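You operate a simulated robot arm through the tools that you are given. There is no shell and no other tool.

You are at the controls of a simulated two-armed robot. One attempt, no reset.

JOB
Swap the scorched orange block in the maroon rack for the grey one.
Fine: scorched one into the red tray; press the grey one down level; yellow bridge back over. Where these are worked on the way, their far stop is far enough and under half their travel is too little: yellow bridge.

Only the result counts: the job must be done as asked and must still hold three seconds after the hand-in. Knocking over, shifting, dropping, spilling or breaking anything else fails it.

ROBOT AND FRAMES
Two 7-joint arms with two-finger grippers on one trunk that stands fixed in place. Base frame: the origin is at the foot of the trunk, x ahead of it, y to its left, z up. Lengths are in mm, angles in degrees, forces in N, time in s.
The left shoulder is at [70, 139, 1255], the right one opposite. With the tool pointing down near the work surface each hand reaches from about 360 to 760 mm from the base axis, measured 20 degrees to its own side. Payload 3.43 kg a hand.
Tool frame (each hand has its own): the origin (TCP) lies between the finger pads and is the grasp point; the fingertips stand 30 mm ahead of it; z points along the fingers, y is the line along which they close. The gripper opens to 104 mm; its body begins 57 mm behind the TCP.
Orientation is told as [roll, pitch, yaw] about the base's x, y, z axes, in that order, counted from this pose: with the fingers straight down and closing along the base's y, the tool's x points along the base's -x, its y along +y and its z along -z.

CONTROLS
- The arms move only by the tool move_arm. It takes "left_series", "right_series" or both (then of equal length, played together; a hand with none holds still); each is a list of rows, each a list of 7 numbers: the shift along the tool's x, y, z in mm, then the turn, a rotation vector about the tool's x, y, z in degrees, then the opening, from 0 (shut) to 1 (fully open). In form: [[x, y, z, wx, wy, wz, jaw], ...]. A call has 1 to 20 rows; each row shifts and turns the commanded pose from where the row before left it, along the tool's axes as they then stand. Rows are played at 5 a second. More than 50 mm and 8.6 degrees between two rows, or a gripper value outside its range, and nothing of the call is played. A pose out of reach is approached as far as the arm can. The call stops where the force on the tool passes 40 N (or 10 N more than at its start, if that is more) or the arm is blocked; 0.2 s more then pass. The fingers move at their own pace (about 45 mm/s each) and stop on an object; they squeeze with about 41 N. The grip force told is the motor's: it shows also when the fingers shut on nothing. Time passes only in rows, and 0.2 s behind the last, so rows that do not move let the fingers close. It gives the time, the measured TCP pose, the force on the tool (base axes), the opening and the grip force at its end, in the units of the frame above (readings bear some noise), with the torque about the TCP (base axes, N m) and any sound that the robot's microphone picked up.
- Cameras (640 x 400 px; columns grow to the right, rows downward): "scene" is now at [119.1, 16.4, 1462.4]; the picture's right is [0.26, -0.96, 0.00], its down [-0.68, -0.19, -0.71] and it looks along [0.69, 0.19, -0.70] (base axes); focal length 222 px, centre (320, 200). "left" rides on the left gripper at [67, -18, -90] in its tool frame; the picture's right is [0.25, 0.97, 0.00], its down [-0.73, 0.19, -0.66] and it looks along [-0.64, 0.17, 0.75] (tool axes); focal length 218 px, centre (320, 200). "right" rides on the right gripper at [67, 18, -90] in its tool frame; the picture's right is [-0.25, 0.97, 0.00], its down [-0.73, -0.19, -0.66] and it looks along [-0.64, -0.17, 0.75] (tool axes); focal length 218 px, centre (320, 200). There is no depth. A picture from a camera that has moved, and an enlarged one, comes with that camera's place and axes in the base frame and with its lens. The place of the scene camera against the robot may be out by one fixed shift of up to 18 mm in any direction.
- camera(camera): a new picture of that camera. It takes no simulated time.
- slide_trunk(by): slides the trunk up (or, below 0, down) by that many mm; the arms and the scene camera ride with it, the base frame stays. It gives what a move gives, with no picture.
- head_to(pan, tilt): turns the head with the scene camera to pan (to the left, within 86 degrees either way) and tilt (down, from -29 to 69), counted from straight ahead of the robot. It gives what a move gives.
- zoom(camera, box): a new picture of the part [left, top, right, bottom] of that camera's present view, enlarged. It takes no simulated time.
- close_job(): hands the job in; it is judged then, once.

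Nothing tells you positions but the pictures and the camera data. Unless the task says otherwise, let go and move clear before handing in.

The tools are called after "Request:" as name(argument=value, ...) on one line, values as JSON. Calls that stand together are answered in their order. move_arm: Moves the arms, as the interface text tells. Its arguments: {"type":"object","properties":{"left_series":{"type":"array"},"right_series":{"type":"array"}},"required":[]} The other tools are called the same way: slide_trunk (by) moves the trunk up or down; head_to (pan, tilt) turns the head that bears the scene camera; camera (camera) takes a picture; zoom (camera, box) takes an enlarged picture of a part of a camera's view; close_job () hands the job in.

At the start:

```text
t: 0.0
left_tool_pos: [486.5, 354.4, 1213.1]
left_tcp_rot: [-0.1, -0.1, -0.1]
left_force: [1.6, -0.5, 0.2]
left_torque: [0.0, -0.03, 0.0]
left_width: 104.2
left_grasp_force: 0.0
right_tool_pos: [431.7, -107.1, 1298.4]
right_tcp_rot: [0.1, 0.1, 0.0]
right_force: [-0.1, 0.3, -0.2]
right_torque: [0.0, 0.0, -0.01]
right_width: 104.0
right_grasp_force: 0.1
trunk travel left (down, up): [-750.0, 190.0]
head pan, tilt (commanded): [15.3, 44.6]
```

scene: 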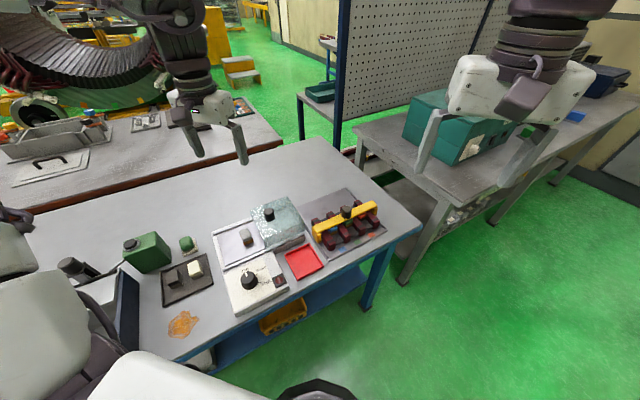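
right: 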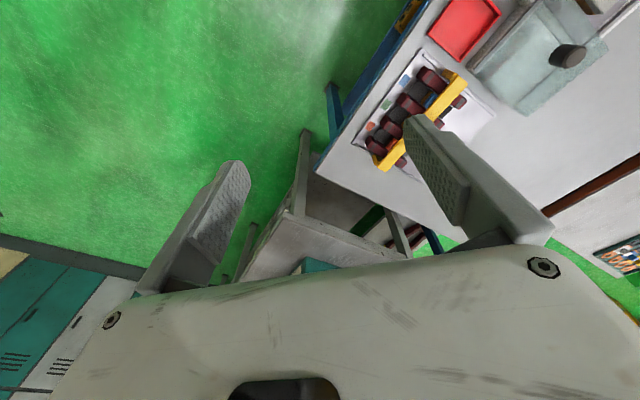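
left: 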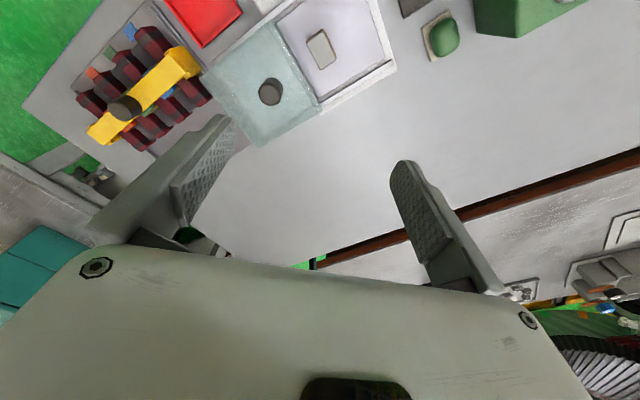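

I see a worktable with a maroon rack crossed by a yellow bridge, a red tray, and several boxes, one of which may hold the grey block. I'll zoom in for detail before moving.

Request:
zoom(camera="scene", box=[200, 170, 420, 310])

Request:
zoom(camera="scene", box=[290, 180, 400, 250])

Request:
zoom(camera="left", box=[20, 0, 400, 200])

Request:
zoom(camera="right", box=[320, 0, 640, 200])

Request:
zoom(camera="scene", box=[100, 210, 260, 350])

```text
2.86 times, centred on (310, 240) of scene
camera zoom: at [119.1, 16.4, 1462.4], right [0.26, -0.96, 0.0], down [-0.68, -0.19, -0.71], along [0.69, 0.19, -0.7], focal length 634 px, centre (349, 86)
```

zoom: 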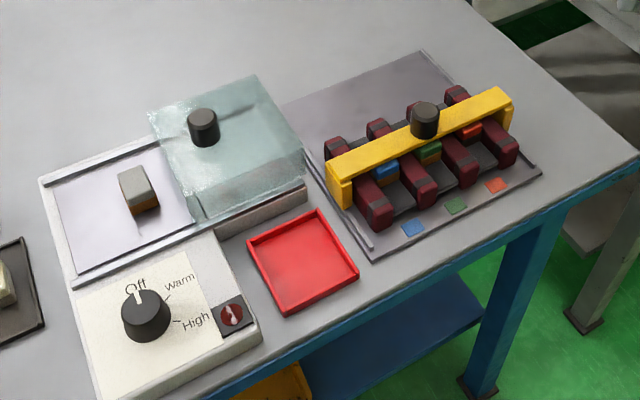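

```text
5.71 times, centred on (345, 215) of scene
camera zoom: at [119.1, 16.4, 1462.4], right [0.26, -0.96, 0.0], down [-0.68, -0.19, -0.71], along [0.69, 0.19, -0.7], focal length 1267 px, centre (177, 114)
```

zoom: 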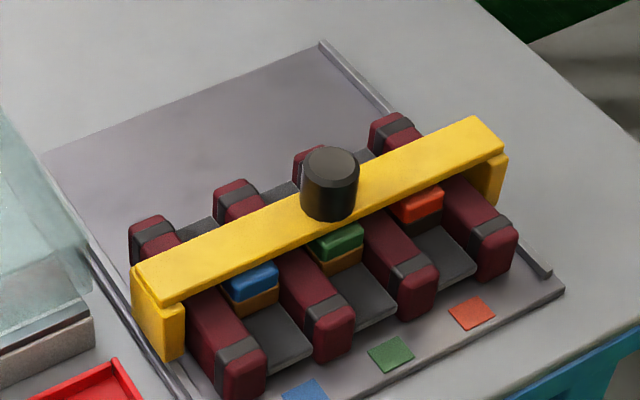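

```text
1.68 times, centred on (210, 100) of left
camera zoom: at [419.4, 335.8, 1302.0], right [-0.25, 0.97, 0.0], down [0.73, 0.19, 0.66], along [0.64, 0.17, -0.75], focal length 368 px, centre (505, 368)
```

zoom: 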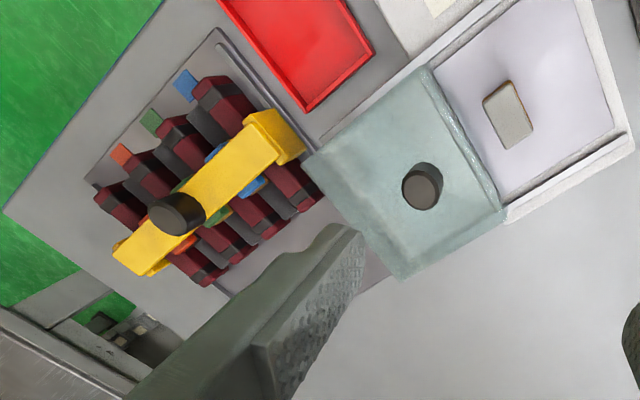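

```text
2.00 times, centred on (480, 100) of right
camera zoom: at [364.5, -90.6, 1390.6], right [0.25, 0.97, 0.0], down [0.73, -0.19, 0.66], along [0.64, -0.17, -0.75], focal length 436 px, centre (0, 400)
```

zoom: 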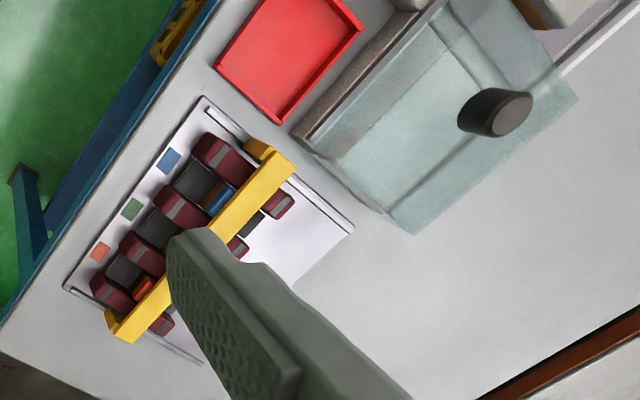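

```text
2.86 times, centred on (180, 280) of scene
camera zoom: at [119.1, 16.4, 1462.4], right [0.26, -0.96, 0.0], down [-0.68, -0.19, -0.71], along [0.69, 0.19, -0.7], focal length 634 px, centre (720, -29)
```

zoom: 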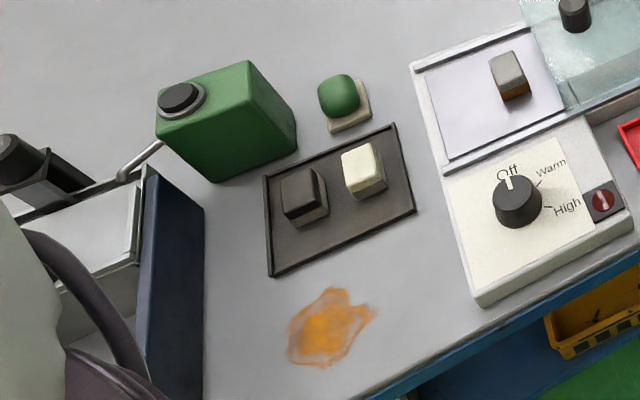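

The maroon rack sits near (613, 64), with the orange block in its right-hand slot at about (633, 11). The grey block with an amber base lies on the white warmer near (466, 351). I'll swing the right hand aside and bring the left hand's camera over the rack for a closer look.

Request:
move_arm(left_series=[[-1.9, -42, 9, 0, 0, 0, 1], [-1.9, -42, 9, 0, 0, 0, 1], [-1.9, -42, 9, 0, 0, 0, 1], [-1.9, -42, 9, 0, 0, 0, 1], [-1.9, -42, 9, 0, 0, 0, 1], [-1.9, -42, 9, 0, 0, 0, 1], [-1.9, -42, 9, 0, 0, 0, 1]], right_series=[[0, -22, 0, 0, 0, 0, 1], [0, -22, 0, 0, 0, 0, 1], [0, -22, 0, 0, 0, 0, 1], [0, -22, 0, 0, 0, 0, 1], [0, -22, 0, 0, 0, 0, 1], [0, -22, 0, 0, 0, 0, 1], [0, -22, 0, 0, 0, 0, 1]])

Request:
camera(camera="left")

Request:
camera(camera="scene")

```text
t: 1.6
left_tool_pos: [470.2, 191.2, 1159.1]
left_tcp_rot: [-0.2, 0.0, 0.1]
left_force: [0.6, -0.5, -0.2]
left_torque: [0.02, -0.01, -0.01]
left_width: 104.1
left_grasp_force: 0.0
left hand out of reach, approached as far as the arm can: row 4, 5, 6, 7
right_tool_pos: [432.3, -262.4, 1299.9]
right_tcp_rot: [0.1, -0.1, 0.1]
right_force: [1.1, 0.4, -0.9]
right_torque: [0.01, -0.01, 0.02]
right_width: 104.2
right_grasp_force: 0.1
trunk travel left (down, up): [-750.0, 190.0]
head pan, tilt (commanded): [15.3, 44.6]
```

```text
taken
camera left: at [402.7, 173.6, 1248.2], right [-0.25, 0.97, 0.0], down [0.73, 0.19, 0.66], along [0.64, 0.16, -0.75], focal length 218 px, centre (320, 200)
```

left: 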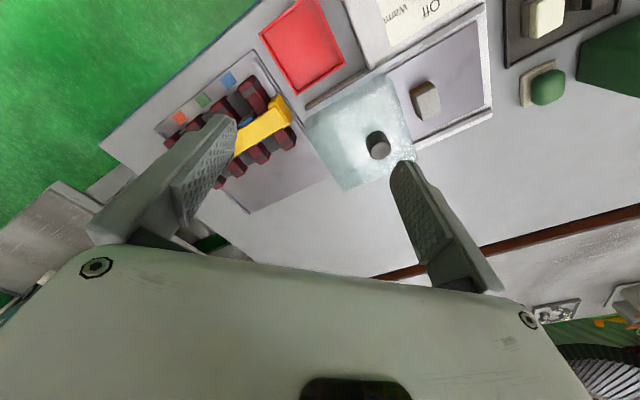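

```text
taken
camera scene: at [118.8, 15.3, 1462.5], right [0.26, -0.96, 0.0], down [-0.68, -0.19, -0.71], along [0.69, 0.19, -0.7], focal length 222 px, centre (320, 200)
```

scene: 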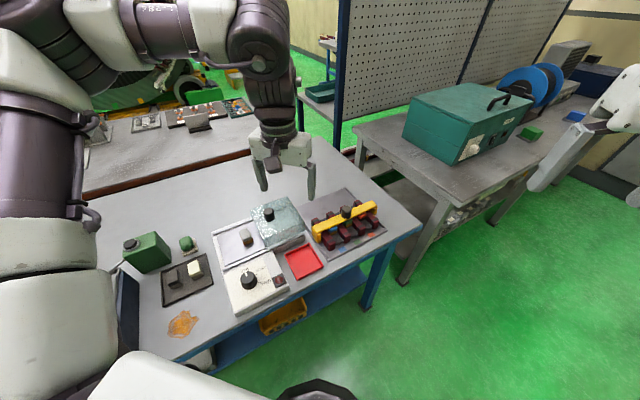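

The left hand ran short of reach at (470, 191, 1159), so I need to know where its commanded pose now stands. I'll play one still row to see whether it drifts.

Request:
move_arm(left_series=[[0, 0, 0, 0, 0, 0, 1], [-20, 0, 0, 0, 0, 0, 1]])

```text
t: 2.2
left_tool_pos: [483.0, 201.7, 1154.8]
left_tcp_rot: [-0.2, -0.1, 0.0]
left_force: [0.1, 0.3, -0.2]
left_torque: [-0.01, 0.0, -0.02]
left_width: 103.9
left_grasp_force: 0.0
left hand out of reach, approached as far as the arm can: row 2
right_tool_pos: [433.4, -262.1, 1299.5]
right_tcp_rot: [0.1, 0.1, 0.0]
right_force: [-0.5, 0.3, 0.0]
right_torque: [0.0, 0.02, 0.01]
right_width: 104.0
right_grasp_force: 0.0
trunk travel left (down, up): [-750.0, 190.0]
head pan, tilt (commanded): [15.3, 44.6]
```

The commanded pose follows the reached pose, and the hand is simply too high for this spot. I'll go outward and lower first, then across toward the rack.

Request:
move_arm(left_series=[[-20, 0, 40, 0, 0, 0, 1], [-20, 0, 40, 0, 0, 0, 1], [0, -10, 40, 0, 0, 0, 1], [0, -35, 15, 0, 0, 0, 1], [0, -40, 0, 0, 0, 0, 1], [0, -40, 0, 0, 0, 0, 1]])

Request:
camera(camera="left")

```text
t: 3.6
left_tool_pos: [460.0, 179.0, 1052.1]
left_tcp_rot: [-0.1, -0.1, 0.0]
left_force: [-0.7, 0.0, 0.0]
left_torque: [-0.01, -0.01, -0.02]
left_width: 104.0
left_grasp_force: 0.2
left hand out of reach, approached as far as the arm can: row 2, 3, 4, 5, 6
right_tool_pos: [431.3, -262.3, 1300.3]
right_tcp_rot: [0.1, -0.1, -0.1]
right_force: [-1.6, -1.1, 0.4]
right_torque: [0.0, -0.02, -0.01]
right_width: 104.0
right_grasp_force: 0.0
trunk travel left (down, up): [-750.0, 190.0]
head pan, tilt (commanded): [15.3, 44.6]
```

```text
taken
camera left: at [392.5, 160.4, 1142.1], right [-0.25, 0.97, 0.0], down [0.73, 0.19, 0.66], along [0.64, 0.17, -0.75], focal length 218 px, centre (320, 200)
```

left: 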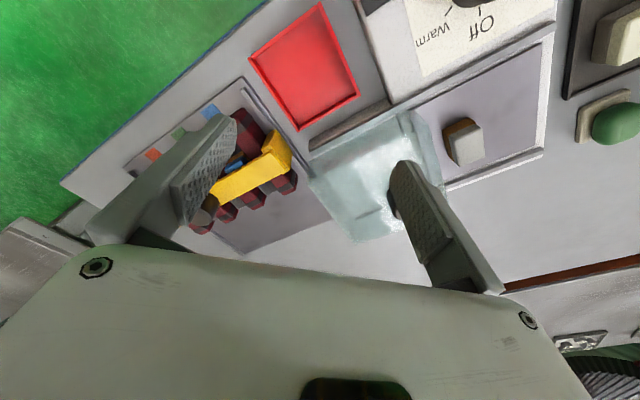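

The left hand stops short near y = 180 with this wrist yaw. The rack lies at about 45 degrees, which is the yaw I need for its blocks anyway, so I'll turn the hand clockwise and then try to go across.

Request:
move_arm(left_series=[[0, 0, 0, 0, 0, 8.5, 1], [0, 0, 0, 0, 0, 8.5, 1], [0, 0, 0, 0, 0, 8.5, 1], [0, 0, 0, 0, 0, 8.5, 1], [0, 0, 0, 0, 0, 8.5, 1], [0, 0, 0, 0, 0, 2.5, 1]])

```text
t: 5.0
left_tool_pos: [462.0, 179.1, 1051.5]
left_tcp_rot: [-0.1, -0.1, -45.1]
left_force: [-0.7, -0.6, -0.1]
left_torque: [0.01, 0.0, 0.0]
left_width: 104.0
left_grasp_force: 0.1
right_tool_pos: [433.0, -260.6, 1300.3]
right_tcp_rot: [0.0, 0.1, 0.0]
right_force: [-0.2, -0.3, 0.3]
right_torque: [-0.02, 0.01, 0.01]
right_width: 103.9
right_grasp_force: 0.0
trunk travel left (down, up): [-750.0, 190.0]
head pan, tilt (commanded): [15.3, 44.6]
```

The turn to yaw -45 worked at (462, 179, 1052). Now I'll slide along toward the rack at the same height.

Request:
move_arm(left_series=[[-29.5, 5.1, 0, 0, 0, 0, 1], [-29.5, 5.1, 0, 0, 0, 0, 1], [-29.5, 5.1, 0, 0, 0, 0, 1], [-29.5, 5.1, 0, 0, 0, 0, 1]])

Request:
camera(camera="left")

```text
t: 6.0
left_tool_pos: [491.0, 193.6, 1064.0]
left_tcp_rot: [-0.1, -0.3, -44.9]
left_force: [0.1, -0.2, -0.7]
left_torque: [0.04, 0.02, 0.02]
left_width: 104.0
left_grasp_force: 0.0
left hand out of reach, approached as far as the arm can: row 1, 2, 3, 4
right_tool_pos: [431.9, -262.0, 1299.7]
right_tcp_rot: [0.1, 0.0, 0.1]
right_force: [0.1, 0.1, 0.2]
right_torque: [0.0, 0.0, 0.01]
right_width: 104.1
right_grasp_force: 0.1
trunk travel left (down, up): [-750.0, 190.0]
head pan, tilt (commanded): [15.3, 44.6]
```

```text
taken
camera left: at [431.3, 228.2, 1153.5], right [0.51, 0.86, 0.0], down [0.65, -0.38, 0.66], along [0.57, -0.33, -0.75], focal length 218 px, centre (320, 200)
```

left: 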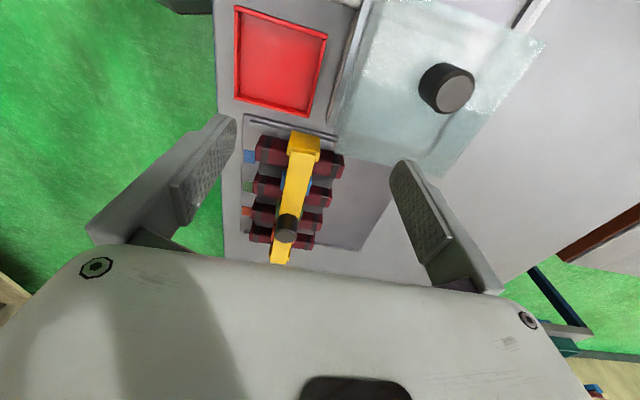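

The limit looks like an angle bound about 7 degrees left of the left shoulder while the hand is high relative to it. I'll raise the trunk so the hand works lower relative to the shoulder, then lower the hand and test again.

Request:
slide_trunk(by=180)

Request:
move_arm(left_series=[[0, 0, 40, 0, 0, 0, 1], [0, 0, 40, 0, 0, 0, 1], [0, 0, 40, 0, 0, 0, 1], [0, 0, 40, 0, 0, 0, 1]])

Request:
camera(camera="scene")

```text
t: 8.0
left_tool_pos: [490.7, 193.8, 1243.3]
left_tcp_rot: [-0.1, -0.1, -45.0]
left_force: [-0.3, -0.3, -0.4]
left_torque: [0.0, 0.03, 0.0]
left_width: 104.1
left_grasp_force: 0.2
right_tool_pos: [433.0, -262.2, 1479.8]
right_tcp_rot: [0.0, 0.0, 0.1]
right_force: [0.0, 0.8, 0.5]
right_torque: [0.01, 0.03, 0.03]
right_width: 104.2
right_grasp_force: 0.2
trunk travel left (down, up): [-930.0, 10.0]
head pan, tilt (commanded): [15.3, 44.6]
```

```text
t: 9.0
left_tool_pos: [462.7, 242.1, 1120.5]
left_tcp_rot: [-0.1, -0.3, -45.0]
left_force: [-0.4, 0.2, -0.3]
left_torque: [-0.03, 0.02, 0.03]
left_width: 103.9
left_grasp_force: 0.1
left hand out of reach, approached as far as the arm can: row 1, 2, 3, 4
right_tool_pos: [432.7, -261.1, 1479.9]
right_tcp_rot: [0.0, 0.0, 0.0]
right_force: [-1.1, -0.2, 0.6]
right_torque: [-0.05, 0.02, -0.02]
right_width: 104.0
right_grasp_force: 0.0
trunk travel left (down, up): [-930.0, 10.0]
head pan, tilt (commanded): [15.3, 44.6]
```

```text
taken
camera scene: at [119.1, 17.1, 1642.5], right [0.26, -0.96, 0.0], down [-0.68, -0.19, -0.71], along [0.69, 0.19, -0.7], focal length 222 px, centre (320, 200)
```

scene: 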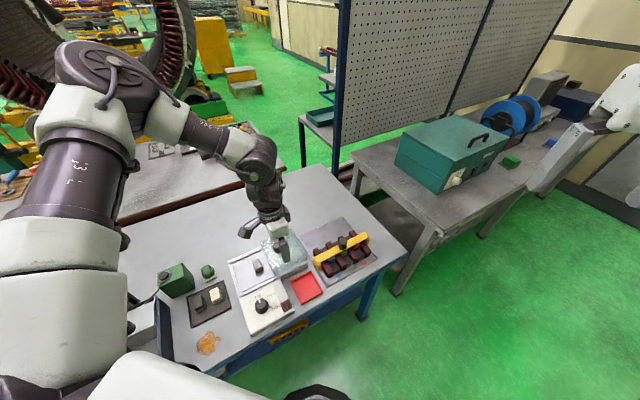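

With the trunk higher the hand cannot go straight down here, so some arm joint is at its limit. I'll turn the head to see how the left arm is folded.

Request:
head_to(pan=60, tilt=20)

Request:
camera(camera="scene")

Request:
head_to(pan=-55, tilt=20)

Request:
camera(camera="scene")

```text
t: 10.1
left_tool_pos: [462.6, 241.1, 1121.4]
left_tcp_rot: [-0.1, -0.2, -45.0]
left_force: [0.4, 0.2, -0.7]
left_torque: [-0.01, 0.04, 0.02]
left_width: 103.8
left_grasp_force: 0.0
right_tool_pos: [431.5, -261.4, 1480.5]
right_tcp_rot: [0.0, 0.0, 0.0]
right_force: [0.1, -0.1, -1.2]
right_torque: [0.01, 0.03, -0.05]
right_width: 104.1
right_grasp_force: 0.1
trunk travel left (down, up): [-930.0, 10.0]
head pan, tilt (commanded): [60.0, 20.0]
```

```text
taken
camera scene: at [87.0, 75.2, 1680.5], right [0.87, -0.5, 0.0], down [-0.17, -0.3, -0.94], along [0.47, 0.81, -0.34], focal length 222 px, centre (320, 200)
```

scene: 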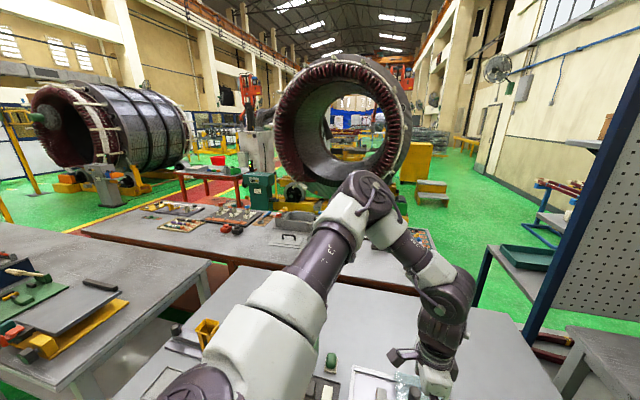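

```text
t: 12.1
left_tool_pos: [461.5, 240.5, 1120.0]
left_tcp_rot: [-0.1, -0.2, -44.9]
left_force: [0.2, -0.5, -0.6]
left_torque: [-0.01, 0.0, -0.02]
left_width: 104.1
left_grasp_force: 0.1
right_tool_pos: [432.0, -261.8, 1481.0]
right_tcp_rot: [0.0, 0.0, 0.0]
right_force: [-0.5, -0.4, -0.2]
right_torque: [0.03, 0.02, -0.04]
right_width: 103.9
right_grasp_force: 0.1
trunk travel left (down, up): [-930.0, 10.0]
head pan, tilt (commanded): [-55.0, 20.0]
```

```text
taken
camera scene: at [93.9, -81.5, 1680.6], right [-0.82, -0.57, 0.0], down [-0.2, 0.28, -0.94], along [0.54, -0.77, -0.34], focal length 222 px, centre (320, 200)
```

scene: 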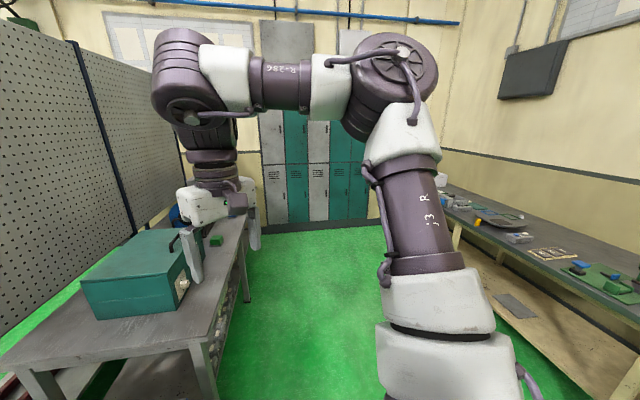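

The left arm is folded with its elbow high and out to the left. I'll test going straight forward from here to unfold it before crossing.

Request:
move_arm(left_series=[[-21.2, 21.2, 0, 0, 0, 0, 1], [-21.2, 21.2, 0, 0, 0, 0, 1], [-21.2, 21.2, 0, 0, 0, 0, 1], [-21.2, 21.2, 0, 0, 0, 0, 1], [-21.2, 21.2, 0, 0, 0, 0, 1]])

Request:
head_to(pan=15.3, tilt=44.6)

```text
t: 13.3
left_tool_pos: [552.0, 289.7, 1166.3]
left_tcp_rot: [-0.1, -0.3, -45.0]
left_force: [0.2, 0.4, 0.7]
left_torque: [-0.02, 0.03, 0.0]
left_width: 103.9
left_grasp_force: 0.0
left hand out of reach, approached as far as the arm can: row 1, 2, 3, 4, 5
right_tool_pos: [432.5, -259.8, 1480.6]
right_tcp_rot: [0.0, 0.0, 0.0]
right_force: [0.8, -0.6, -0.7]
right_torque: [0.0, 0.01, 0.02]
right_width: 104.0
right_grasp_force: 0.0
trunk travel left (down, up): [-930.0, 10.0]
head pan, tilt (commanded): [-55.0, 20.0]
```

```text
t: 14.7
left_tool_pos: [551.2, 289.9, 1167.2]
left_tcp_rot: [0.0, -0.3, -45.0]
left_force: [0.2, -0.1, -0.1]
left_torque: [-0.03, 0.01, 0.02]
left_width: 104.0
left_grasp_force: 0.1
right_tool_pos: [432.4, -262.3, 1480.7]
right_tcp_rot: [0.0, 0.0, 0.0]
right_force: [0.8, -0.8, -0.1]
right_torque: [0.0, -0.02, 0.01]
right_width: 103.8
right_grasp_force: 0.1
trunk travel left (down, up): [-930.0, 10.0]
head pan, tilt (commanded): [15.3, 44.6]
```

The hand slides along a limit surface, so the present arm posture is a poor one. I'll go back up to near the starting pose and test coming straight down from there.

Request:
move_arm(left_series=[[18.2, 0, -45, 0, 0, 0, 1], [18.2, 0, -45, 0, 0, 0, 1], [18.2, 0, -45, 0, 0, 0, 1], [18.2, 0, -45, 0, 0, 0, 1], [18.2, 0, -45, 0, 0, 0, 1]])

Request:
move_arm(left_series=[[0, 0, 45, 0, 0, 0, 1], [0, 0, 45, 0, 0, 0, 1], [0, 0, 45, 0, 0, 0, 1], [0, 0, 45, 0, 0, 0, 1], [0, 0, 45, 0, 0, 0, 1]])

```text
t: 15.9
left_tool_pos: [484.6, 354.1, 1392.0]
left_tcp_rot: [0.0, -0.2, -45.0]
left_force: [-0.8, 0.0, 0.2]
left_torque: [-0.01, -0.02, -0.03]
left_width: 103.8
left_grasp_force: 0.1
right_tool_pos: [429.2, -261.7, 1481.6]
right_tcp_rot: [0.2, -0.1, 0.0]
right_force: [-0.5, -0.3, 0.1]
right_torque: [0.03, 0.0, 0.03]
right_width: 104.0
right_grasp_force: 0.1
trunk travel left (down, up): [-930.0, 10.0]
head pan, tilt (commanded): [15.3, 44.6]
```

```text
t: 17.1
left_tool_pos: [487.3, 353.5, 1165.7]
left_tcp_rot: [0.0, -0.2, -44.8]
left_force: [0.4, -0.5, 0.4]
left_torque: [-0.04, 0.0, 0.02]
left_width: 104.0
left_grasp_force: 0.0
right_tool_pos: [434.1, -259.6, 1479.5]
right_tcp_rot: [0.0, 0.1, 0.0]
right_force: [-0.1, 1.1, -0.6]
right_torque: [0.01, 0.03, 0.0]
right_width: 104.0
right_grasp_force: 0.0
trunk travel left (down, up): [-930.0, 10.0]
head pan, tilt (commanded): [15.3, 44.6]
```

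Straight down from the starting pose works. Now I'll test going forward at this height, then to the right.

Request:
move_arm(left_series=[[-22, 22, 0, 0, 0, 0, 1], [-22, 22, 0, 0, 0, 0, 1], [-22, 22, 0, 0, 0, 0, 1]])

Request:
move_arm(left_series=[[-20, -20, 0, 0, 0, 0, 1], [-20, -20, 0, 0, 0, 0, 1], [-20, -20, 0, 0, 0, 0, 1]])

```text
t: 17.9
left_tool_pos: [578.1, 355.7, 1166.0]
left_tcp_rot: [-0.2, -0.1, -44.9]
left_force: [-0.1, 0.9, 0.5]
left_torque: [-0.02, 0.02, -0.02]
left_width: 104.0
left_grasp_force: 0.0
right_tool_pos: [432.6, -260.4, 1480.6]
right_tcp_rot: [0.0, 0.0, 0.0]
right_force: [0.1, 0.5, -0.6]
right_torque: [-0.02, 0.01, -0.02]
right_width: 104.2
right_grasp_force: 0.1
trunk travel left (down, up): [-930.0, 10.0]
head pan, tilt (commanded): [15.3, 44.6]
```

```text
t: 18.7
left_tool_pos: [552.6, 280.4, 1180.9]
left_tcp_rot: [0.0, -0.4, -45.0]
left_force: [0.5, -0.1, -0.5]
left_torque: [-0.04, -0.01, 0.01]
left_width: 104.1
left_grasp_force: 0.0
left hand out of reach, approached as far as the arm can: row 1, 2, 3
right_tool_pos: [431.6, -260.8, 1480.6]
right_tcp_rot: [0.1, -0.1, 0.0]
right_force: [-0.3, 0.3, 0.2]
right_torque: [0.01, 0.0, 0.01]
right_width: 104.1
right_grasp_force: 0.1
trunk travel left (down, up): [-930.0, 10.0]
head pan, tilt (commanded): [15.3, 44.6]
```

Rightward motion is still what gets blocked. I'll look at the arm's posture here from the head.

Request:
head_to(pan=60, tilt=30)

Request:
camera(camera="scene")

```text
t: 19.8
left_tool_pos: [552.2, 280.3, 1179.2]
left_tcp_rot: [0.0, -0.4, -45.0]
left_force: [0.3, 0.5, 0.9]
left_torque: [0.0, -0.02, -0.01]
left_width: 103.9
left_grasp_force: 0.0
right_tool_pos: [432.7, -260.7, 1479.8]
right_tcp_rot: [0.0, 0.0, 0.1]
right_force: [-0.4, 0.1, -0.5]
right_torque: [-0.03, -0.01, 0.0]
right_width: 103.9
right_grasp_force: 0.1
trunk travel left (down, up): [-930.0, 10.0]
head pan, tilt (commanded): [60.0, 30.0]
```

```text
taken
camera scene: at [86.0, 73.0, 1664.5], right [0.87, -0.5, 0.0], down [-0.25, -0.43, -0.87], along [0.43, 0.75, -0.5], focal length 222 px, centre (320, 200)
```

scene: 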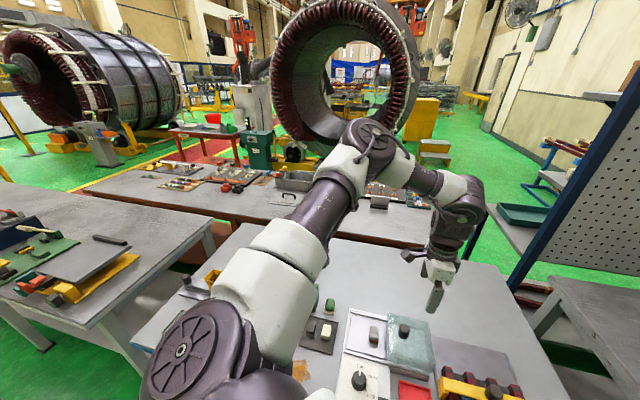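

The blocked points fit a sphere about the left elbow, as if the elbow itself were held in place. I'll park the left hand farther left and see how far inward the right arm can reach, since it began farther across.

Request:
move_arm(left_series=[[30, 0, -20, 0, 0, 0, 1], [35, 10, -30, 0, 0, 0, 1], [35, 10, -30, 0, 0, 0, 1], [35, 10, -30, 0, 0, 0, 1], [35, 10, -30, 0, 0, 0, 1]], right_series=[[-25.6, 0, 46, 0, 0, 0, 1], [-25.6, 0, 46, 0, 0, 0, 1], [-25.6, 0, 46, 0, 0, 0, 1], [-25.6, 0, 46, 0, 0, 0, 1], [-25.6, 0, 46, 0, 0, 0, 1]])

Request:
move_arm(right_series=[[0, 43, 0, 0, 0, 0, 1], [0, 43, 0, 0, 0, 0, 1], [0, 43, 0, 0, 0, 0, 1], [0, 43, 0, 0, 0, 0, 1], [0, 43, 0, 0, 0, 0, 1], [0, 43, 0, 0, 0, 0, 1]])

```text
refused: row 1 steps farther than a row can; nothing moved
```

```text
t: 21.2
left_tool_pos: [552.9, 281.8, 1179.9]
left_tcp_rot: [0.0, -0.5, -44.9]
left_force: [0.2, 0.5, 0.5]
left_torque: [-0.01, 0.04, 0.02]
left_width: 104.1
left_grasp_force: 0.1
right_tool_pos: [433.0, -0.6, 1479.9]
right_tcp_rot: [0.0, 0.0, 0.0]
right_force: [-0.6, 0.7, 0.2]
right_torque: [-0.05, 0.0, 0.0]
right_width: 103.8
right_grasp_force: 0.1
trunk travel left (down, up): [-930.0, 10.0]
head pan, tilt (commanded): [60.0, 30.0]
```

The right arm crosses freely to y = 0, while the left stayed put because that step was too long. I'll bring the right hand forward and down over the rack, keeping clear of the left hand.

Request:
move_arm(left_series=[[30, 0, -20, 0, 0, 0, 1], [30, 10, -25, 0, 0, 0, 1], [30, 10, -25, 0, 0, 0, 1], [30, 10, -25, 0, 0, 0, 1], [30, 10, -25, 0, 0, 0, 1], [0, 0, 0, 0, 0, 0, 1]], right_series=[[-18, 0, 38, 0, 0, 0, 1], [-18, 0, 38, 0, 0, 0, 1], [-18, 0, 38, 0, 0, 0, 1], [-18, 0, 38, 0, 0, 0, 1], [-18, 0, 38, 0, 0, 0, 1], [-18, 0, 38, 0, 0, 0, 1]])

Request:
camera(camera="right")

```text
t: 22.6
left_tool_pos: [476.7, 415.7, 1298.8]
left_tcp_rot: [-0.1, -0.1, -44.9]
left_force: [0.4, -0.2, -0.2]
left_torque: [0.04, 0.05, 0.02]
left_width: 103.9
left_grasp_force: 0.1
right_tool_pos: [543.1, -3.3, 1250.0]
right_tcp_rot: [0.0, 0.0, 0.1]
right_force: [-0.7, 0.2, -0.2]
right_torque: [0.02, 0.04, -0.01]
right_width: 103.9
right_grasp_force: 0.1
trunk travel left (down, up): [-930.0, 10.0]
head pan, tilt (commanded): [60.0, 30.0]
```

```text
taken
camera right: at [476.1, 14.5, 1341.1], right [0.25, 0.97, 0.0], down [0.73, -0.19, 0.66], along [0.64, -0.17, -0.75], focal length 218 px, centre (320, 200)
```

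right: 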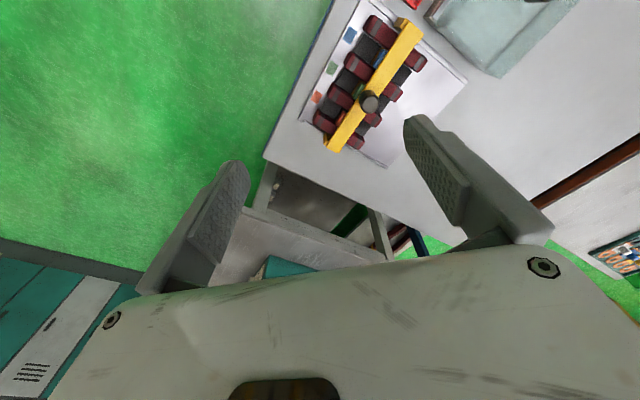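

The right arm moves freely, so it will be the working hand. I'll zoom this view to measure the rack, then check the table height.

Request:
zoom(camera="right", box=[280, 0, 480, 170])

Request:
head_to(pan=15.3, tilt=50)

Request:
zoom(camera="scene", box=[200, 120, 440, 300])

```text
2.35 times, centred on (380, 85) of right
camera zoom: at [476.1, 14.5, 1341.1], right [0.25, 0.97, 0.0], down [0.73, -0.19, 0.66], along [0.64, -0.17, -0.75], focal length 514 px, centre (179, 471)
```

zoom: 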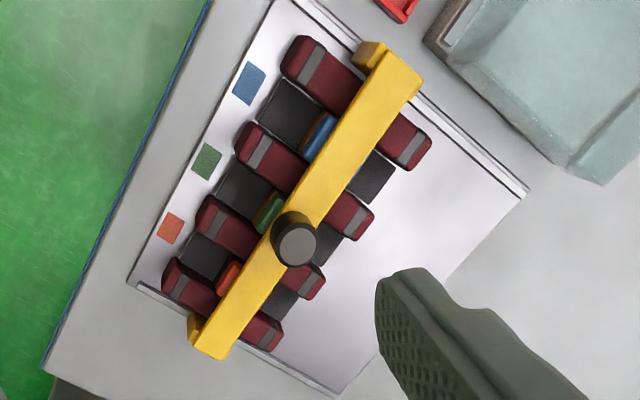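

```text
t: 23.7
left_tool_pos: [473.9, 414.9, 1300.9]
left_tcp_rot: [0.0, -0.2, -45.0]
left_force: [1.2, -0.3, -0.7]
left_torque: [-0.03, 0.03, -0.04]
left_width: 104.1
left_grasp_force: 0.0
right_tool_pos: [539.4, -3.5, 1252.4]
right_tcp_rot: [0.0, 0.0, 0.0]
right_force: [-0.7, -0.1, -0.1]
right_torque: [-0.06, 0.0, 0.01]
right_width: 103.9
right_grasp_force: 0.0
trunk travel left (down, up): [-930.0, 10.0]
head pan, tilt (commanded): [15.3, 50.0]
```

```text
2.22 times, centred on (320, 210) of scene
camera zoom: at [114.1, 15.4, 1635.0], right [0.27, -0.96, 0.0], down [-0.74, -0.2, -0.64], along [0.62, 0.17, -0.77], focal length 493 px, centre (320, 178)
```

zoom: 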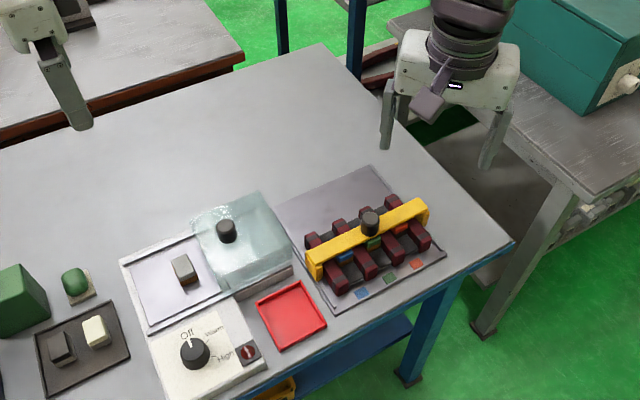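

The bridge rides in two side grooves and must slide back onto the bare plate behind the rack. The left hand's camera is near the grey block, so I'll look through it now.

Request:
camera(camera="left")

Request:
zoom(camera="scene", box=[230, 190, 330, 260])

Request:
zoom(camera="scene", box=[300, 180, 400, 250])

```text
taken
camera left: at [414.5, 450.8, 1389.7], right [0.5, 0.86, 0.0], down [0.65, -0.38, 0.66], along [0.57, -0.33, -0.75], focal length 218 px, centre (320, 200)
```

left: 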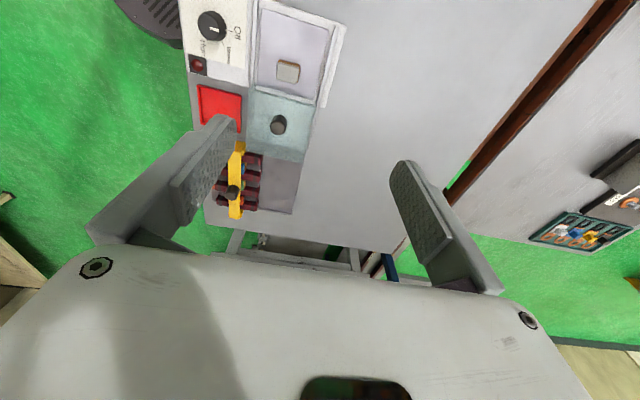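

```text
5.71 times, centred on (280, 225) of scene
camera zoom: at [114.1, 15.4, 1635.0], right [0.27, -0.96, 0.0], down [-0.74, -0.2, -0.64], along [0.62, 0.17, -0.77], focal length 1267 px, centre (549, 57)
```

zoom: 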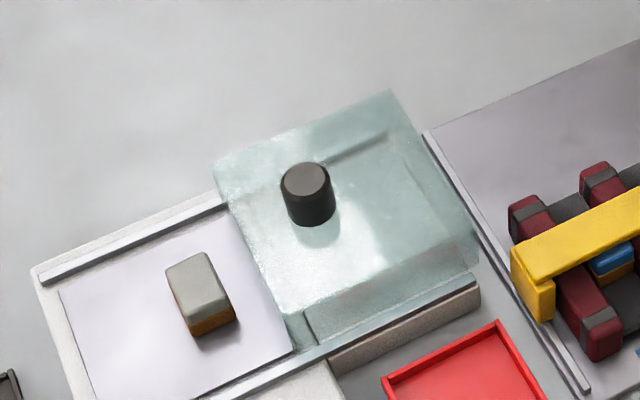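

```text
5.71 times, centred on (350, 215) of scene
camera zoom: at [114.1, 15.4, 1635.0], right [0.27, -0.96, 0.0], down [-0.74, -0.2, -0.64], along [0.62, 0.17, -0.77], focal length 1267 px, centre (149, 114)
```

zoom: 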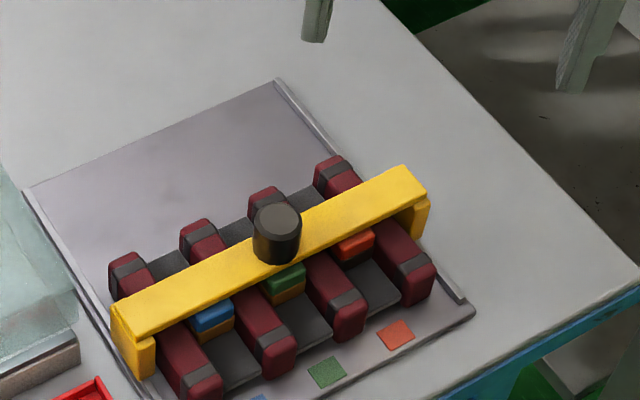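

The grey block stands upright on the open warmer plate, and the blocks in the rack are narrow along the slots. I'll send the left hand out of the way and turn the right hand to yaw -45 to suit the slots.

Request:
move_arm(left_series=[[33, 15.5, -8, 0, 0, 0, 1], [33, 15.5, -8, 0, 0, 0, 1], [33, 15.5, -8, 0, 0, 0, 1], [33, 15.5, -8, 0, 0, 0, 1], [33, 15.5, -8, 0, 0, 0, 1], [33, 15.5, -8, 0, 0, 0, 1]], right_series=[[0, 0, 0, 0, 0, 7.5, 1], [0, 0, 0, 0, 0, 7.5, 1], [0, 0, 0, 0, 0, 7.5, 1], [0, 0, 0, 0, 0, 7.5, 1], [0, 0, 0, 0, 0, 7.5, 1], [0, 0, 0, 0, 0, 7.5, 1]])

Request:
camera(camera="right")

```text
t: 25.1
left_tool_pos: [398.2, 625.5, 1348.7]
left_tcp_rot: [-0.1, -0.2, -45.0]
left_force: [-0.9, -0.2, 0.1]
left_torque: [0.01, 0.0, 0.01]
left_width: 104.1
left_grasp_force: 0.0
right_tool_pos: [606.3, 28.9, 1273.6]
right_tcp_rot: [-1.3, 0.5, -37.6]
right_force: [0.1, 0.5, -0.3]
right_torque: [0.0, 0.04, -0.01]
right_width: 104.1
right_grasp_force: 0.1
right hand out of reach, approached as far as the arm can: row 2, 3, 4, 5, 6
trunk travel left (down, up): [-930.0, 10.0]
head pan, tilt (commanded): [15.3, 50.0]
```

```text
taken
camera right: at [567.2, 84.4, 1364.7], right [0.79, 0.61, -0.02], down [0.47, -0.59, 0.65], along [0.39, -0.53, -0.76], focal length 218 px, centre (320, 200)
```

right: 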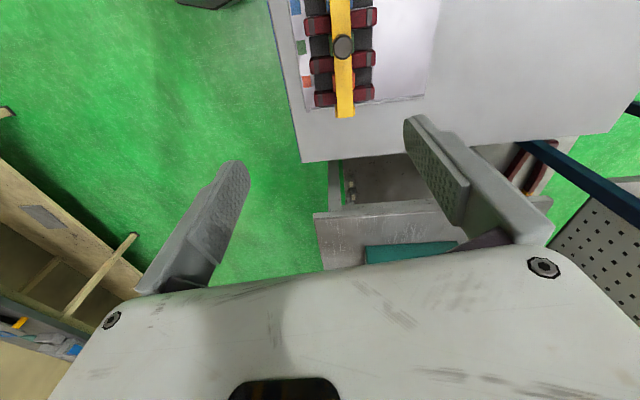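

Clockwise is the wrong way for the right wrist, since it shifted and tilted. The same closing line is reached at yaw +135, so I'll turn counter-clockwise in steps.

Request:
move_arm(right_series=[[0, 0, 0, 0, 0, -8.4, 1], [0, 0, 0, 0, 0, -8.4, 1], [0, 0, 0, 0, 0, -8.4, 1], [0, 0, 0, 0, 0, -8.4, 1], [0, 0, 0, 0, 0, -8.4, 1], [0, 0, 0, 0, 0, -8.4, 1], [0, 0, 0, 0, 0, -8.4, 1], [0, 0, 0, 0, 0, -8.4, 1], [0, 0, 0, 0, 0, -8.4, 1], [0, 0, 0, 0, 0, -8.4, 1]])

```text
t: 27.3
left_tool_pos: [398.5, 622.8, 1348.2]
left_tcp_rot: [-0.1, -0.3, -45.0]
left_force: [0.0, -0.9, 0.1]
left_torque: [0.02, -0.02, -0.04]
left_width: 104.4
left_grasp_force: 0.0
right_tool_pos: [607.3, 28.3, 1274.2]
right_tcp_rot: [0.5, 1.5, 46.5]
right_force: [0.5, 0.3, -0.2]
right_torque: [-0.01, -0.01, 0.0]
right_width: 104.1
right_grasp_force: 0.1
trunk travel left (down, up): [-930.0, 10.0]
head pan, tilt (commanded): [15.3, 50.0]
```

The hand is now at yaw 46.5 with a small leftover tilt. I'll continue to about yaw 135.

Request:
move_arm(right_series=[[0, 0, 0, 0, 0, -8.1, 1], [0, 0, 0, 0, 0, -8.1, 1], [0, 0, 0, 0, 0, -8.1, 1], [0, 0, 0, 0, 0, -8.1, 1], [0, 0, 0, 0, 0, -8.1, 1], [0, 0, 0, 0, 0, -8.1, 1], [0, 0, 0, 0, 0, -8.1, 1], [0, 0, 0, 0, 0, -8.1, 1], [0, 0, 0, 0, 0, -8.1, 1], [0, 0, 0, 0, 0, -8.1, 1], [0, 0, 0, 0, 0, -8.1, 1]])

Request:
camera(camera="right")

```text
t: 29.7
left_tool_pos: [398.4, 624.6, 1348.0]
left_tcp_rot: [-0.2, -0.3, -45.1]
left_force: [0.4, 0.6, 0.6]
left_torque: [-0.01, -0.01, 0.02]
left_width: 104.2
left_grasp_force: 0.1
right_tool_pos: [607.3, 25.2, 1273.5]
right_tcp_rot: [1.6, -0.5, 135.6]
right_force: [-0.2, -0.1, 0.7]
right_torque: [0.0, 0.01, 0.05]
right_width: 103.9
right_grasp_force: 0.0
trunk travel left (down, up): [-930.0, 10.0]
head pan, tilt (commanded): [15.3, 50.0]
```

```text
taken
camera right: at [645.2, -31.4, 1364.0], right [-0.86, -0.51, 0.03], down [-0.37, 0.66, 0.66], along [-0.35, 0.55, -0.75], focal length 218 px, centre (320, 200)
```

right: 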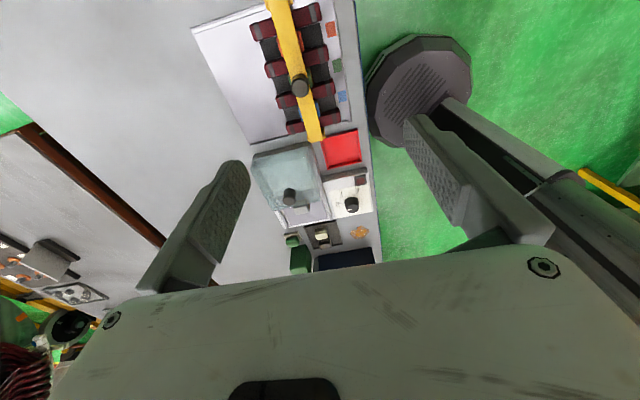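

The right hand reaches yaw 135 well. I'll level its small tilt, then lower the trunk so the far objects fall within reach, and look again.

Request:
move_arm(right_series=[[0, 0, 0, 1.6, 0.5, 0.6, 1]])

Request:
slide_trunk(by=-180)

Request:
camera(camera="right")

Request:
camera(camera="scene")

```text
t: 30.1
left_tool_pos: [399.0, 624.4, 1347.9]
left_tcp_rot: [0.0, -0.1, -45.0]
left_force: [1.1, 0.2, 0.9]
left_torque: [0.02, 0.04, -0.01]
left_width: 104.1
left_grasp_force: 0.2
right_tool_pos: [606.6, 26.6, 1273.5]
right_tcp_rot: [-0.1, 0.0, 134.8]
right_force: [0.3, 0.0, -0.7]
right_torque: [0.0, 0.04, 0.0]
right_width: 103.7
right_grasp_force: 0.0
trunk travel left (down, up): [-930.0, 10.0]
head pan, tilt (commanded): [15.3, 50.0]
```

```text
t: 32.1
left_tool_pos: [398.4, 623.2, 1168.3]
left_tcp_rot: [0.0, -0.1, -45.0]
left_force: [0.3, -0.7, -0.3]
left_torque: [0.03, -0.01, 0.0]
left_width: 104.2
left_grasp_force: 0.1
right_tool_pos: [606.3, 26.9, 1092.5]
right_tcp_rot: [-0.1, 0.1, 134.9]
right_force: [0.0, 0.0, -0.3]
right_torque: [0.01, 0.0, 0.01]
right_width: 104.3
right_grasp_force: 0.0
trunk travel left (down, up): [-750.0, 190.0]
head pan, tilt (commanded): [15.3, 50.0]
```

```text
taken
camera right: at [642.2, -32.9, 1184.5], right [-0.86, -0.5, 0.0], down [-0.38, 0.65, 0.66], along [-0.33, 0.57, -0.76], focal length 218 px, centre (320, 200)
```

right: 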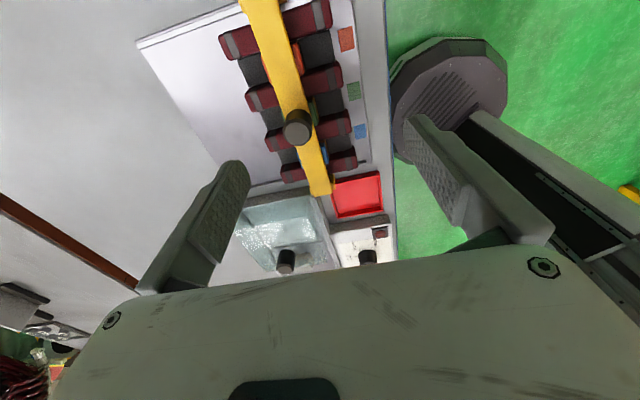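

```text
taken
camera scene: at [114.5, 15.2, 1455.0], right [0.26, -0.96, 0.0], down [-0.74, -0.2, -0.64], along [0.62, 0.17, -0.77], focal length 222 px, centre (320, 200)
```

scene: 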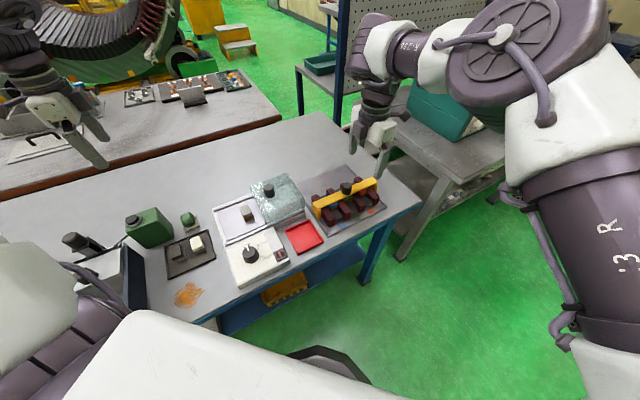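

Now I'll test whether the right hand can get above the grey block near (466, 351) at a safe height.

Request:
move_arm(right_series=[[-41.1, -16.2, 0, 0, 0, 0, 1], [-41.1, -16.2, 0, 0, 0, 0, 1], [-41.1, -16.2, 0, 0, 0, 0, 1], [-41.1, -16.2, 0, 0, 0, 0, 1], [-41.1, -16.2, 0, 0, 0, 0, 1], [-41.1, -16.2, 0, 0, 0, 0, 1], [-41.1, -16.2, 0, 0, 0, 0, 1], [-41.1, -16.2, 0, 0, 0, 0, 1]])

Request:
camera(camera="right")

```text
t: 33.9
left_tool_pos: [398.9, 623.7, 1167.6]
left_tcp_rot: [0.0, -0.2, -44.9]
left_force: [0.2, 0.0, 0.1]
left_torque: [-0.02, 0.01, -0.02]
left_width: 104.1
left_grasp_force: 0.0
right_tool_pos: [423.1, 183.9, 1091.0]
right_tcp_rot: [-0.2, 0.1, 134.8]
right_force: [-1.1, -0.7, 0.3]
right_torque: [0.01, -0.01, -0.03]
right_width: 103.8
right_grasp_force: 0.0
right hand out of reach, approached as far as the arm can: row 2, 3, 4, 5, 6, 7, 8
trunk travel left (down, up): [-750.0, 190.0]
head pan, tilt (commanded): [15.3, 50.0]
```

```text
taken
camera right: at [458.3, 124.5, 1181.2], right [-0.86, -0.5, 0.0], down [-0.38, 0.65, 0.66], along [-0.33, 0.57, -0.75], focal length 218 px, centre (320, 200)
```

right: 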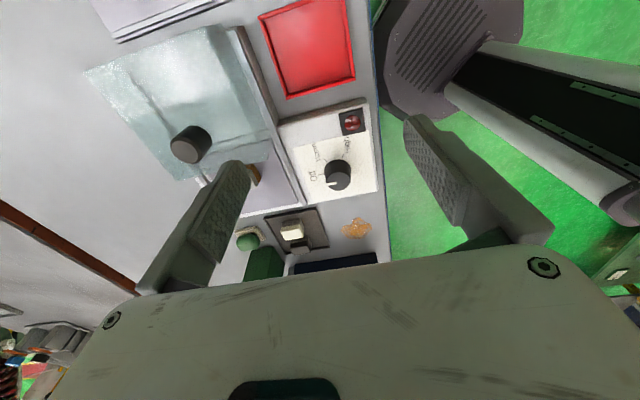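

The right hand stopped at (423, 184), short of the grey block. I'll look at the right arm's posture to work out which joint limits it.

Request:
head_to(pan=-45, tilt=25)

Request:
camera(camera="scene")

Request:
head_to(pan=15, tilt=45)

Request:
camera(camera="scene")

```text
t: 35.2
left_tool_pos: [398.8, 623.4, 1168.8]
left_tcp_rot: [-0.1, -0.3, -44.9]
left_force: [0.0, -0.2, 0.0]
left_torque: [0.01, 0.01, -0.02]
left_width: 104.0
left_grasp_force: 0.1
right_tool_pos: [425.1, 184.5, 1088.6]
right_tcp_rot: [-0.1, 0.1, 134.9]
right_force: [-0.5, -0.9, 0.5]
right_torque: [0.02, 0.03, 0.01]
right_width: 104.0
right_grasp_force: 0.1
trunk travel left (down, up): [-750.0, 190.0]
head pan, tilt (commanded): [-45.0, 25.0]
```

```text
taken
camera scene: at [105.5, -70.1, 1492.4], right [-0.71, -0.71, 0.0], down [-0.3, 0.3, -0.91], along [0.64, -0.64, -0.42], focal length 222 px, centre (320, 200)
```

scene: 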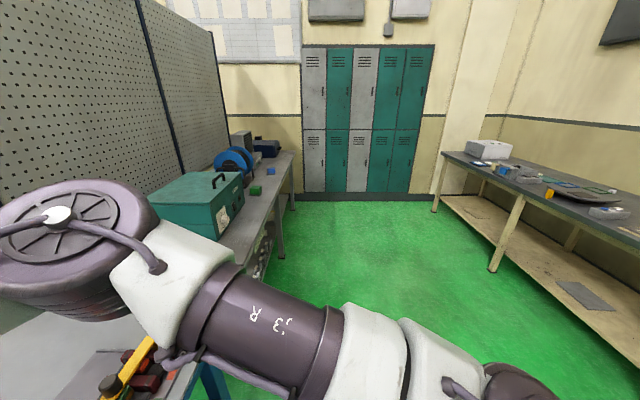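

```text
t: 36.5
left_tool_pos: [399.7, 623.5, 1168.5]
left_tcp_rot: [-0.1, -0.3, -44.9]
left_force: [-0.2, 0.2, -0.2]
left_torque: [0.0, -0.03, 0.04]
left_width: 104.0
left_grasp_force: 0.1
right_tool_pos: [424.4, 185.4, 1090.5]
right_tcp_rot: [-0.2, 0.1, 134.8]
right_force: [-0.2, -0.4, -0.2]
right_torque: [-0.02, -0.03, 0.0]
right_width: 104.2
right_grasp_force: 0.1
trunk travel left (down, up): [-750.0, 190.0]
head pan, tilt (commanded): [15.0, 45.0]
```

```text
taken
camera scene: at [118.9, 16.0, 1461.9], right [0.26, -0.97, 0.0], down [-0.68, -0.18, -0.71], along [0.68, 0.18, -0.71], focal length 222 px, centre (320, 200)
```

scene: 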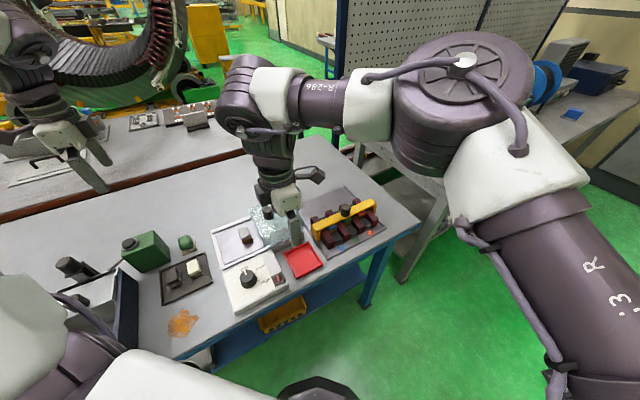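

Both arms stop when the elbow stays in place, which points to a wrist or shoulder joint limit rather than true reach. I'll move the right hand back over its side, and bring the left hand in to test whether tilting frees it.

Request:
move_arm(right_series=[[38.5, 11, 0, 0, 0, 0, 1], [38.5, 11, 0, 0, 0, 0, 1], [38.5, 11, 0, 0, 0, 0, 1], [38.5, 11, 0, 0, 0, 0, 1], [38.5, 11, 0, 0, 0, 0, 1], [38.5, 11, 0, 0, 0, 0, 1], [38.5, 11, 0, 0, 0, 0, 1]])

Request:
move_arm(left_series=[[-35, -22, 13, 0, 0, 0, 1], [-35, -22, 13, 0, 0, 0, 1], [-35, -22, 13, 0, 0, 0, 1], [-35, -22, 13, 0, 0, 0, 1], [-35, -22, 13, 0, 0, 0, 1], [-35, -22, 13, 0, 0, 0, 1], [-35, -22, 13, 0, 0, 0, 1]])

```text
t: 38.1
left_tool_pos: [400.3, 622.4, 1168.4]
left_tcp_rot: [0.1, -0.2, -45.0]
left_force: [0.4, 1.1, -0.1]
left_torque: [0.04, 0.02, 0.0]
left_width: 104.1
left_grasp_force: 0.0
right_tool_pos: [559.1, -64.9, 1090.0]
right_tcp_rot: [-0.2, 0.0, 134.9]
right_force: [0.2, -0.5, 0.0]
right_torque: [-0.02, 0.02, 0.02]
right_width: 104.1
right_grasp_force: 0.0
trunk travel left (down, up): [-750.0, 190.0]
head pan, tilt (commanded): [15.0, 45.0]
```

```text
t: 39.7
left_tool_pos: [464.0, 339.9, 1079.9]
left_tcp_rot: [0.1, -0.1, -44.9]
left_force: [-0.4, -0.4, 0.2]
left_torque: [0.04, 0.02, 0.01]
left_width: 104.2
left_grasp_force: 0.0
right_tool_pos: [559.4, -65.6, 1090.1]
right_tcp_rot: [-0.1, 0.1, 134.8]
right_force: [0.3, 0.0, -0.5]
right_torque: [0.02, -0.01, 0.04]
right_width: 104.2
right_grasp_force: 0.0
trunk travel left (down, up): [-750.0, 190.0]
head pan, tilt (commanded): [15.0, 45.0]
```

The left hand is right above the grey block now. I'll photograph it from here, then turn this wrist further clockwise to mirror the right arm's good yaw.

Request:
camera(camera="left")

Request:
move_arm(left_series=[[0, 0, 0, 0, 0, 8.2, 1], [0, 0, 0, 0, 0, 8.2, 1], [0, 0, 0, 0, 0, 8.2, 1], [0, 0, 0, 0, 0, 8.2, 1], [0, 0, 0, 0, 0, 8.2, 1], [0, 0, 0, 0, 0, 8.2, 1], [0, 0, 0, 0, 0, 8.2, 1], [0, 0, 0, 0, 0, 8.2, 1], [0, 0, 0, 0, 0, 8.2, 1], [0, 0, 0, 0, 0, 8.2, 1], [0, 0, 0, 0, 0, 8, 1]])

Request:
move_arm(left_series=[[0, 40, 0, 0, 0, 0, 1], [0, 40, 0, 0, 0, 0, 1], [0, 40, 0, 0, 0, 0, 1], [0, 40, 0, 0, 0, 0, 1], [0, 40, 0, 0, 0, 0, 1]])

```text
taken
camera left: at [403.8, 375.2, 1169.1], right [0.5, 0.86, 0.0], down [0.65, -0.38, 0.66], along [0.57, -0.33, -0.75], focal length 218 px, centre (320, 200)
```

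left: 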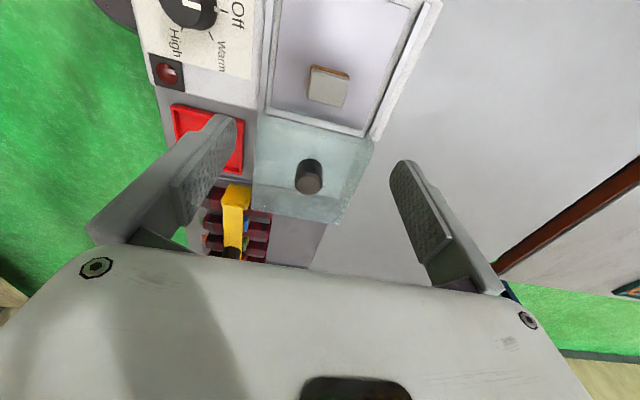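

```text
t: 42.1
left_tool_pos: [463.4, 343.2, 1077.8]
left_tcp_rot: [0.1, -0.2, -135.0]
left_force: [0.1, 0.6, -0.8]
left_torque: [-0.02, 0.04, -0.01]
left_width: 104.0
left_grasp_force: 0.0
right_tool_pos: [556.6, -64.4, 1090.6]
right_tcp_rot: [-0.2, 0.0, 134.8]
right_force: [-0.7, -0.1, -0.4]
right_torque: [-0.01, -0.03, 0.01]
right_width: 103.8
right_grasp_force: 0.0
trunk travel left (down, up): [-750.0, 190.0]
head pan, tilt (commanded): [15.0, 45.0]
```

```text
t: 43.3
left_tool_pos: [546.7, 244.9, 1082.6]
left_tcp_rot: [0.4, 0.0, -134.8]
left_force: [-0.2, 0.2, 0.7]
left_torque: [-0.01, 0.02, 0.01]
left_width: 104.0
left_grasp_force: 0.2
left hand out of reach, approached as far as the arm can: row 4, 5
right_tool_pos: [557.5, -63.3, 1090.6]
right_tcp_rot: [-0.1, 0.3, 134.8]
right_force: [-0.2, 0.0, -0.8]
right_torque: [0.0, -0.01, 0.0]
right_width: 104.1
right_grasp_force: 0.1
trunk travel left (down, up): [-750.0, 190.0]
head pan, tilt (commanded): [15.0, 45.0]
```

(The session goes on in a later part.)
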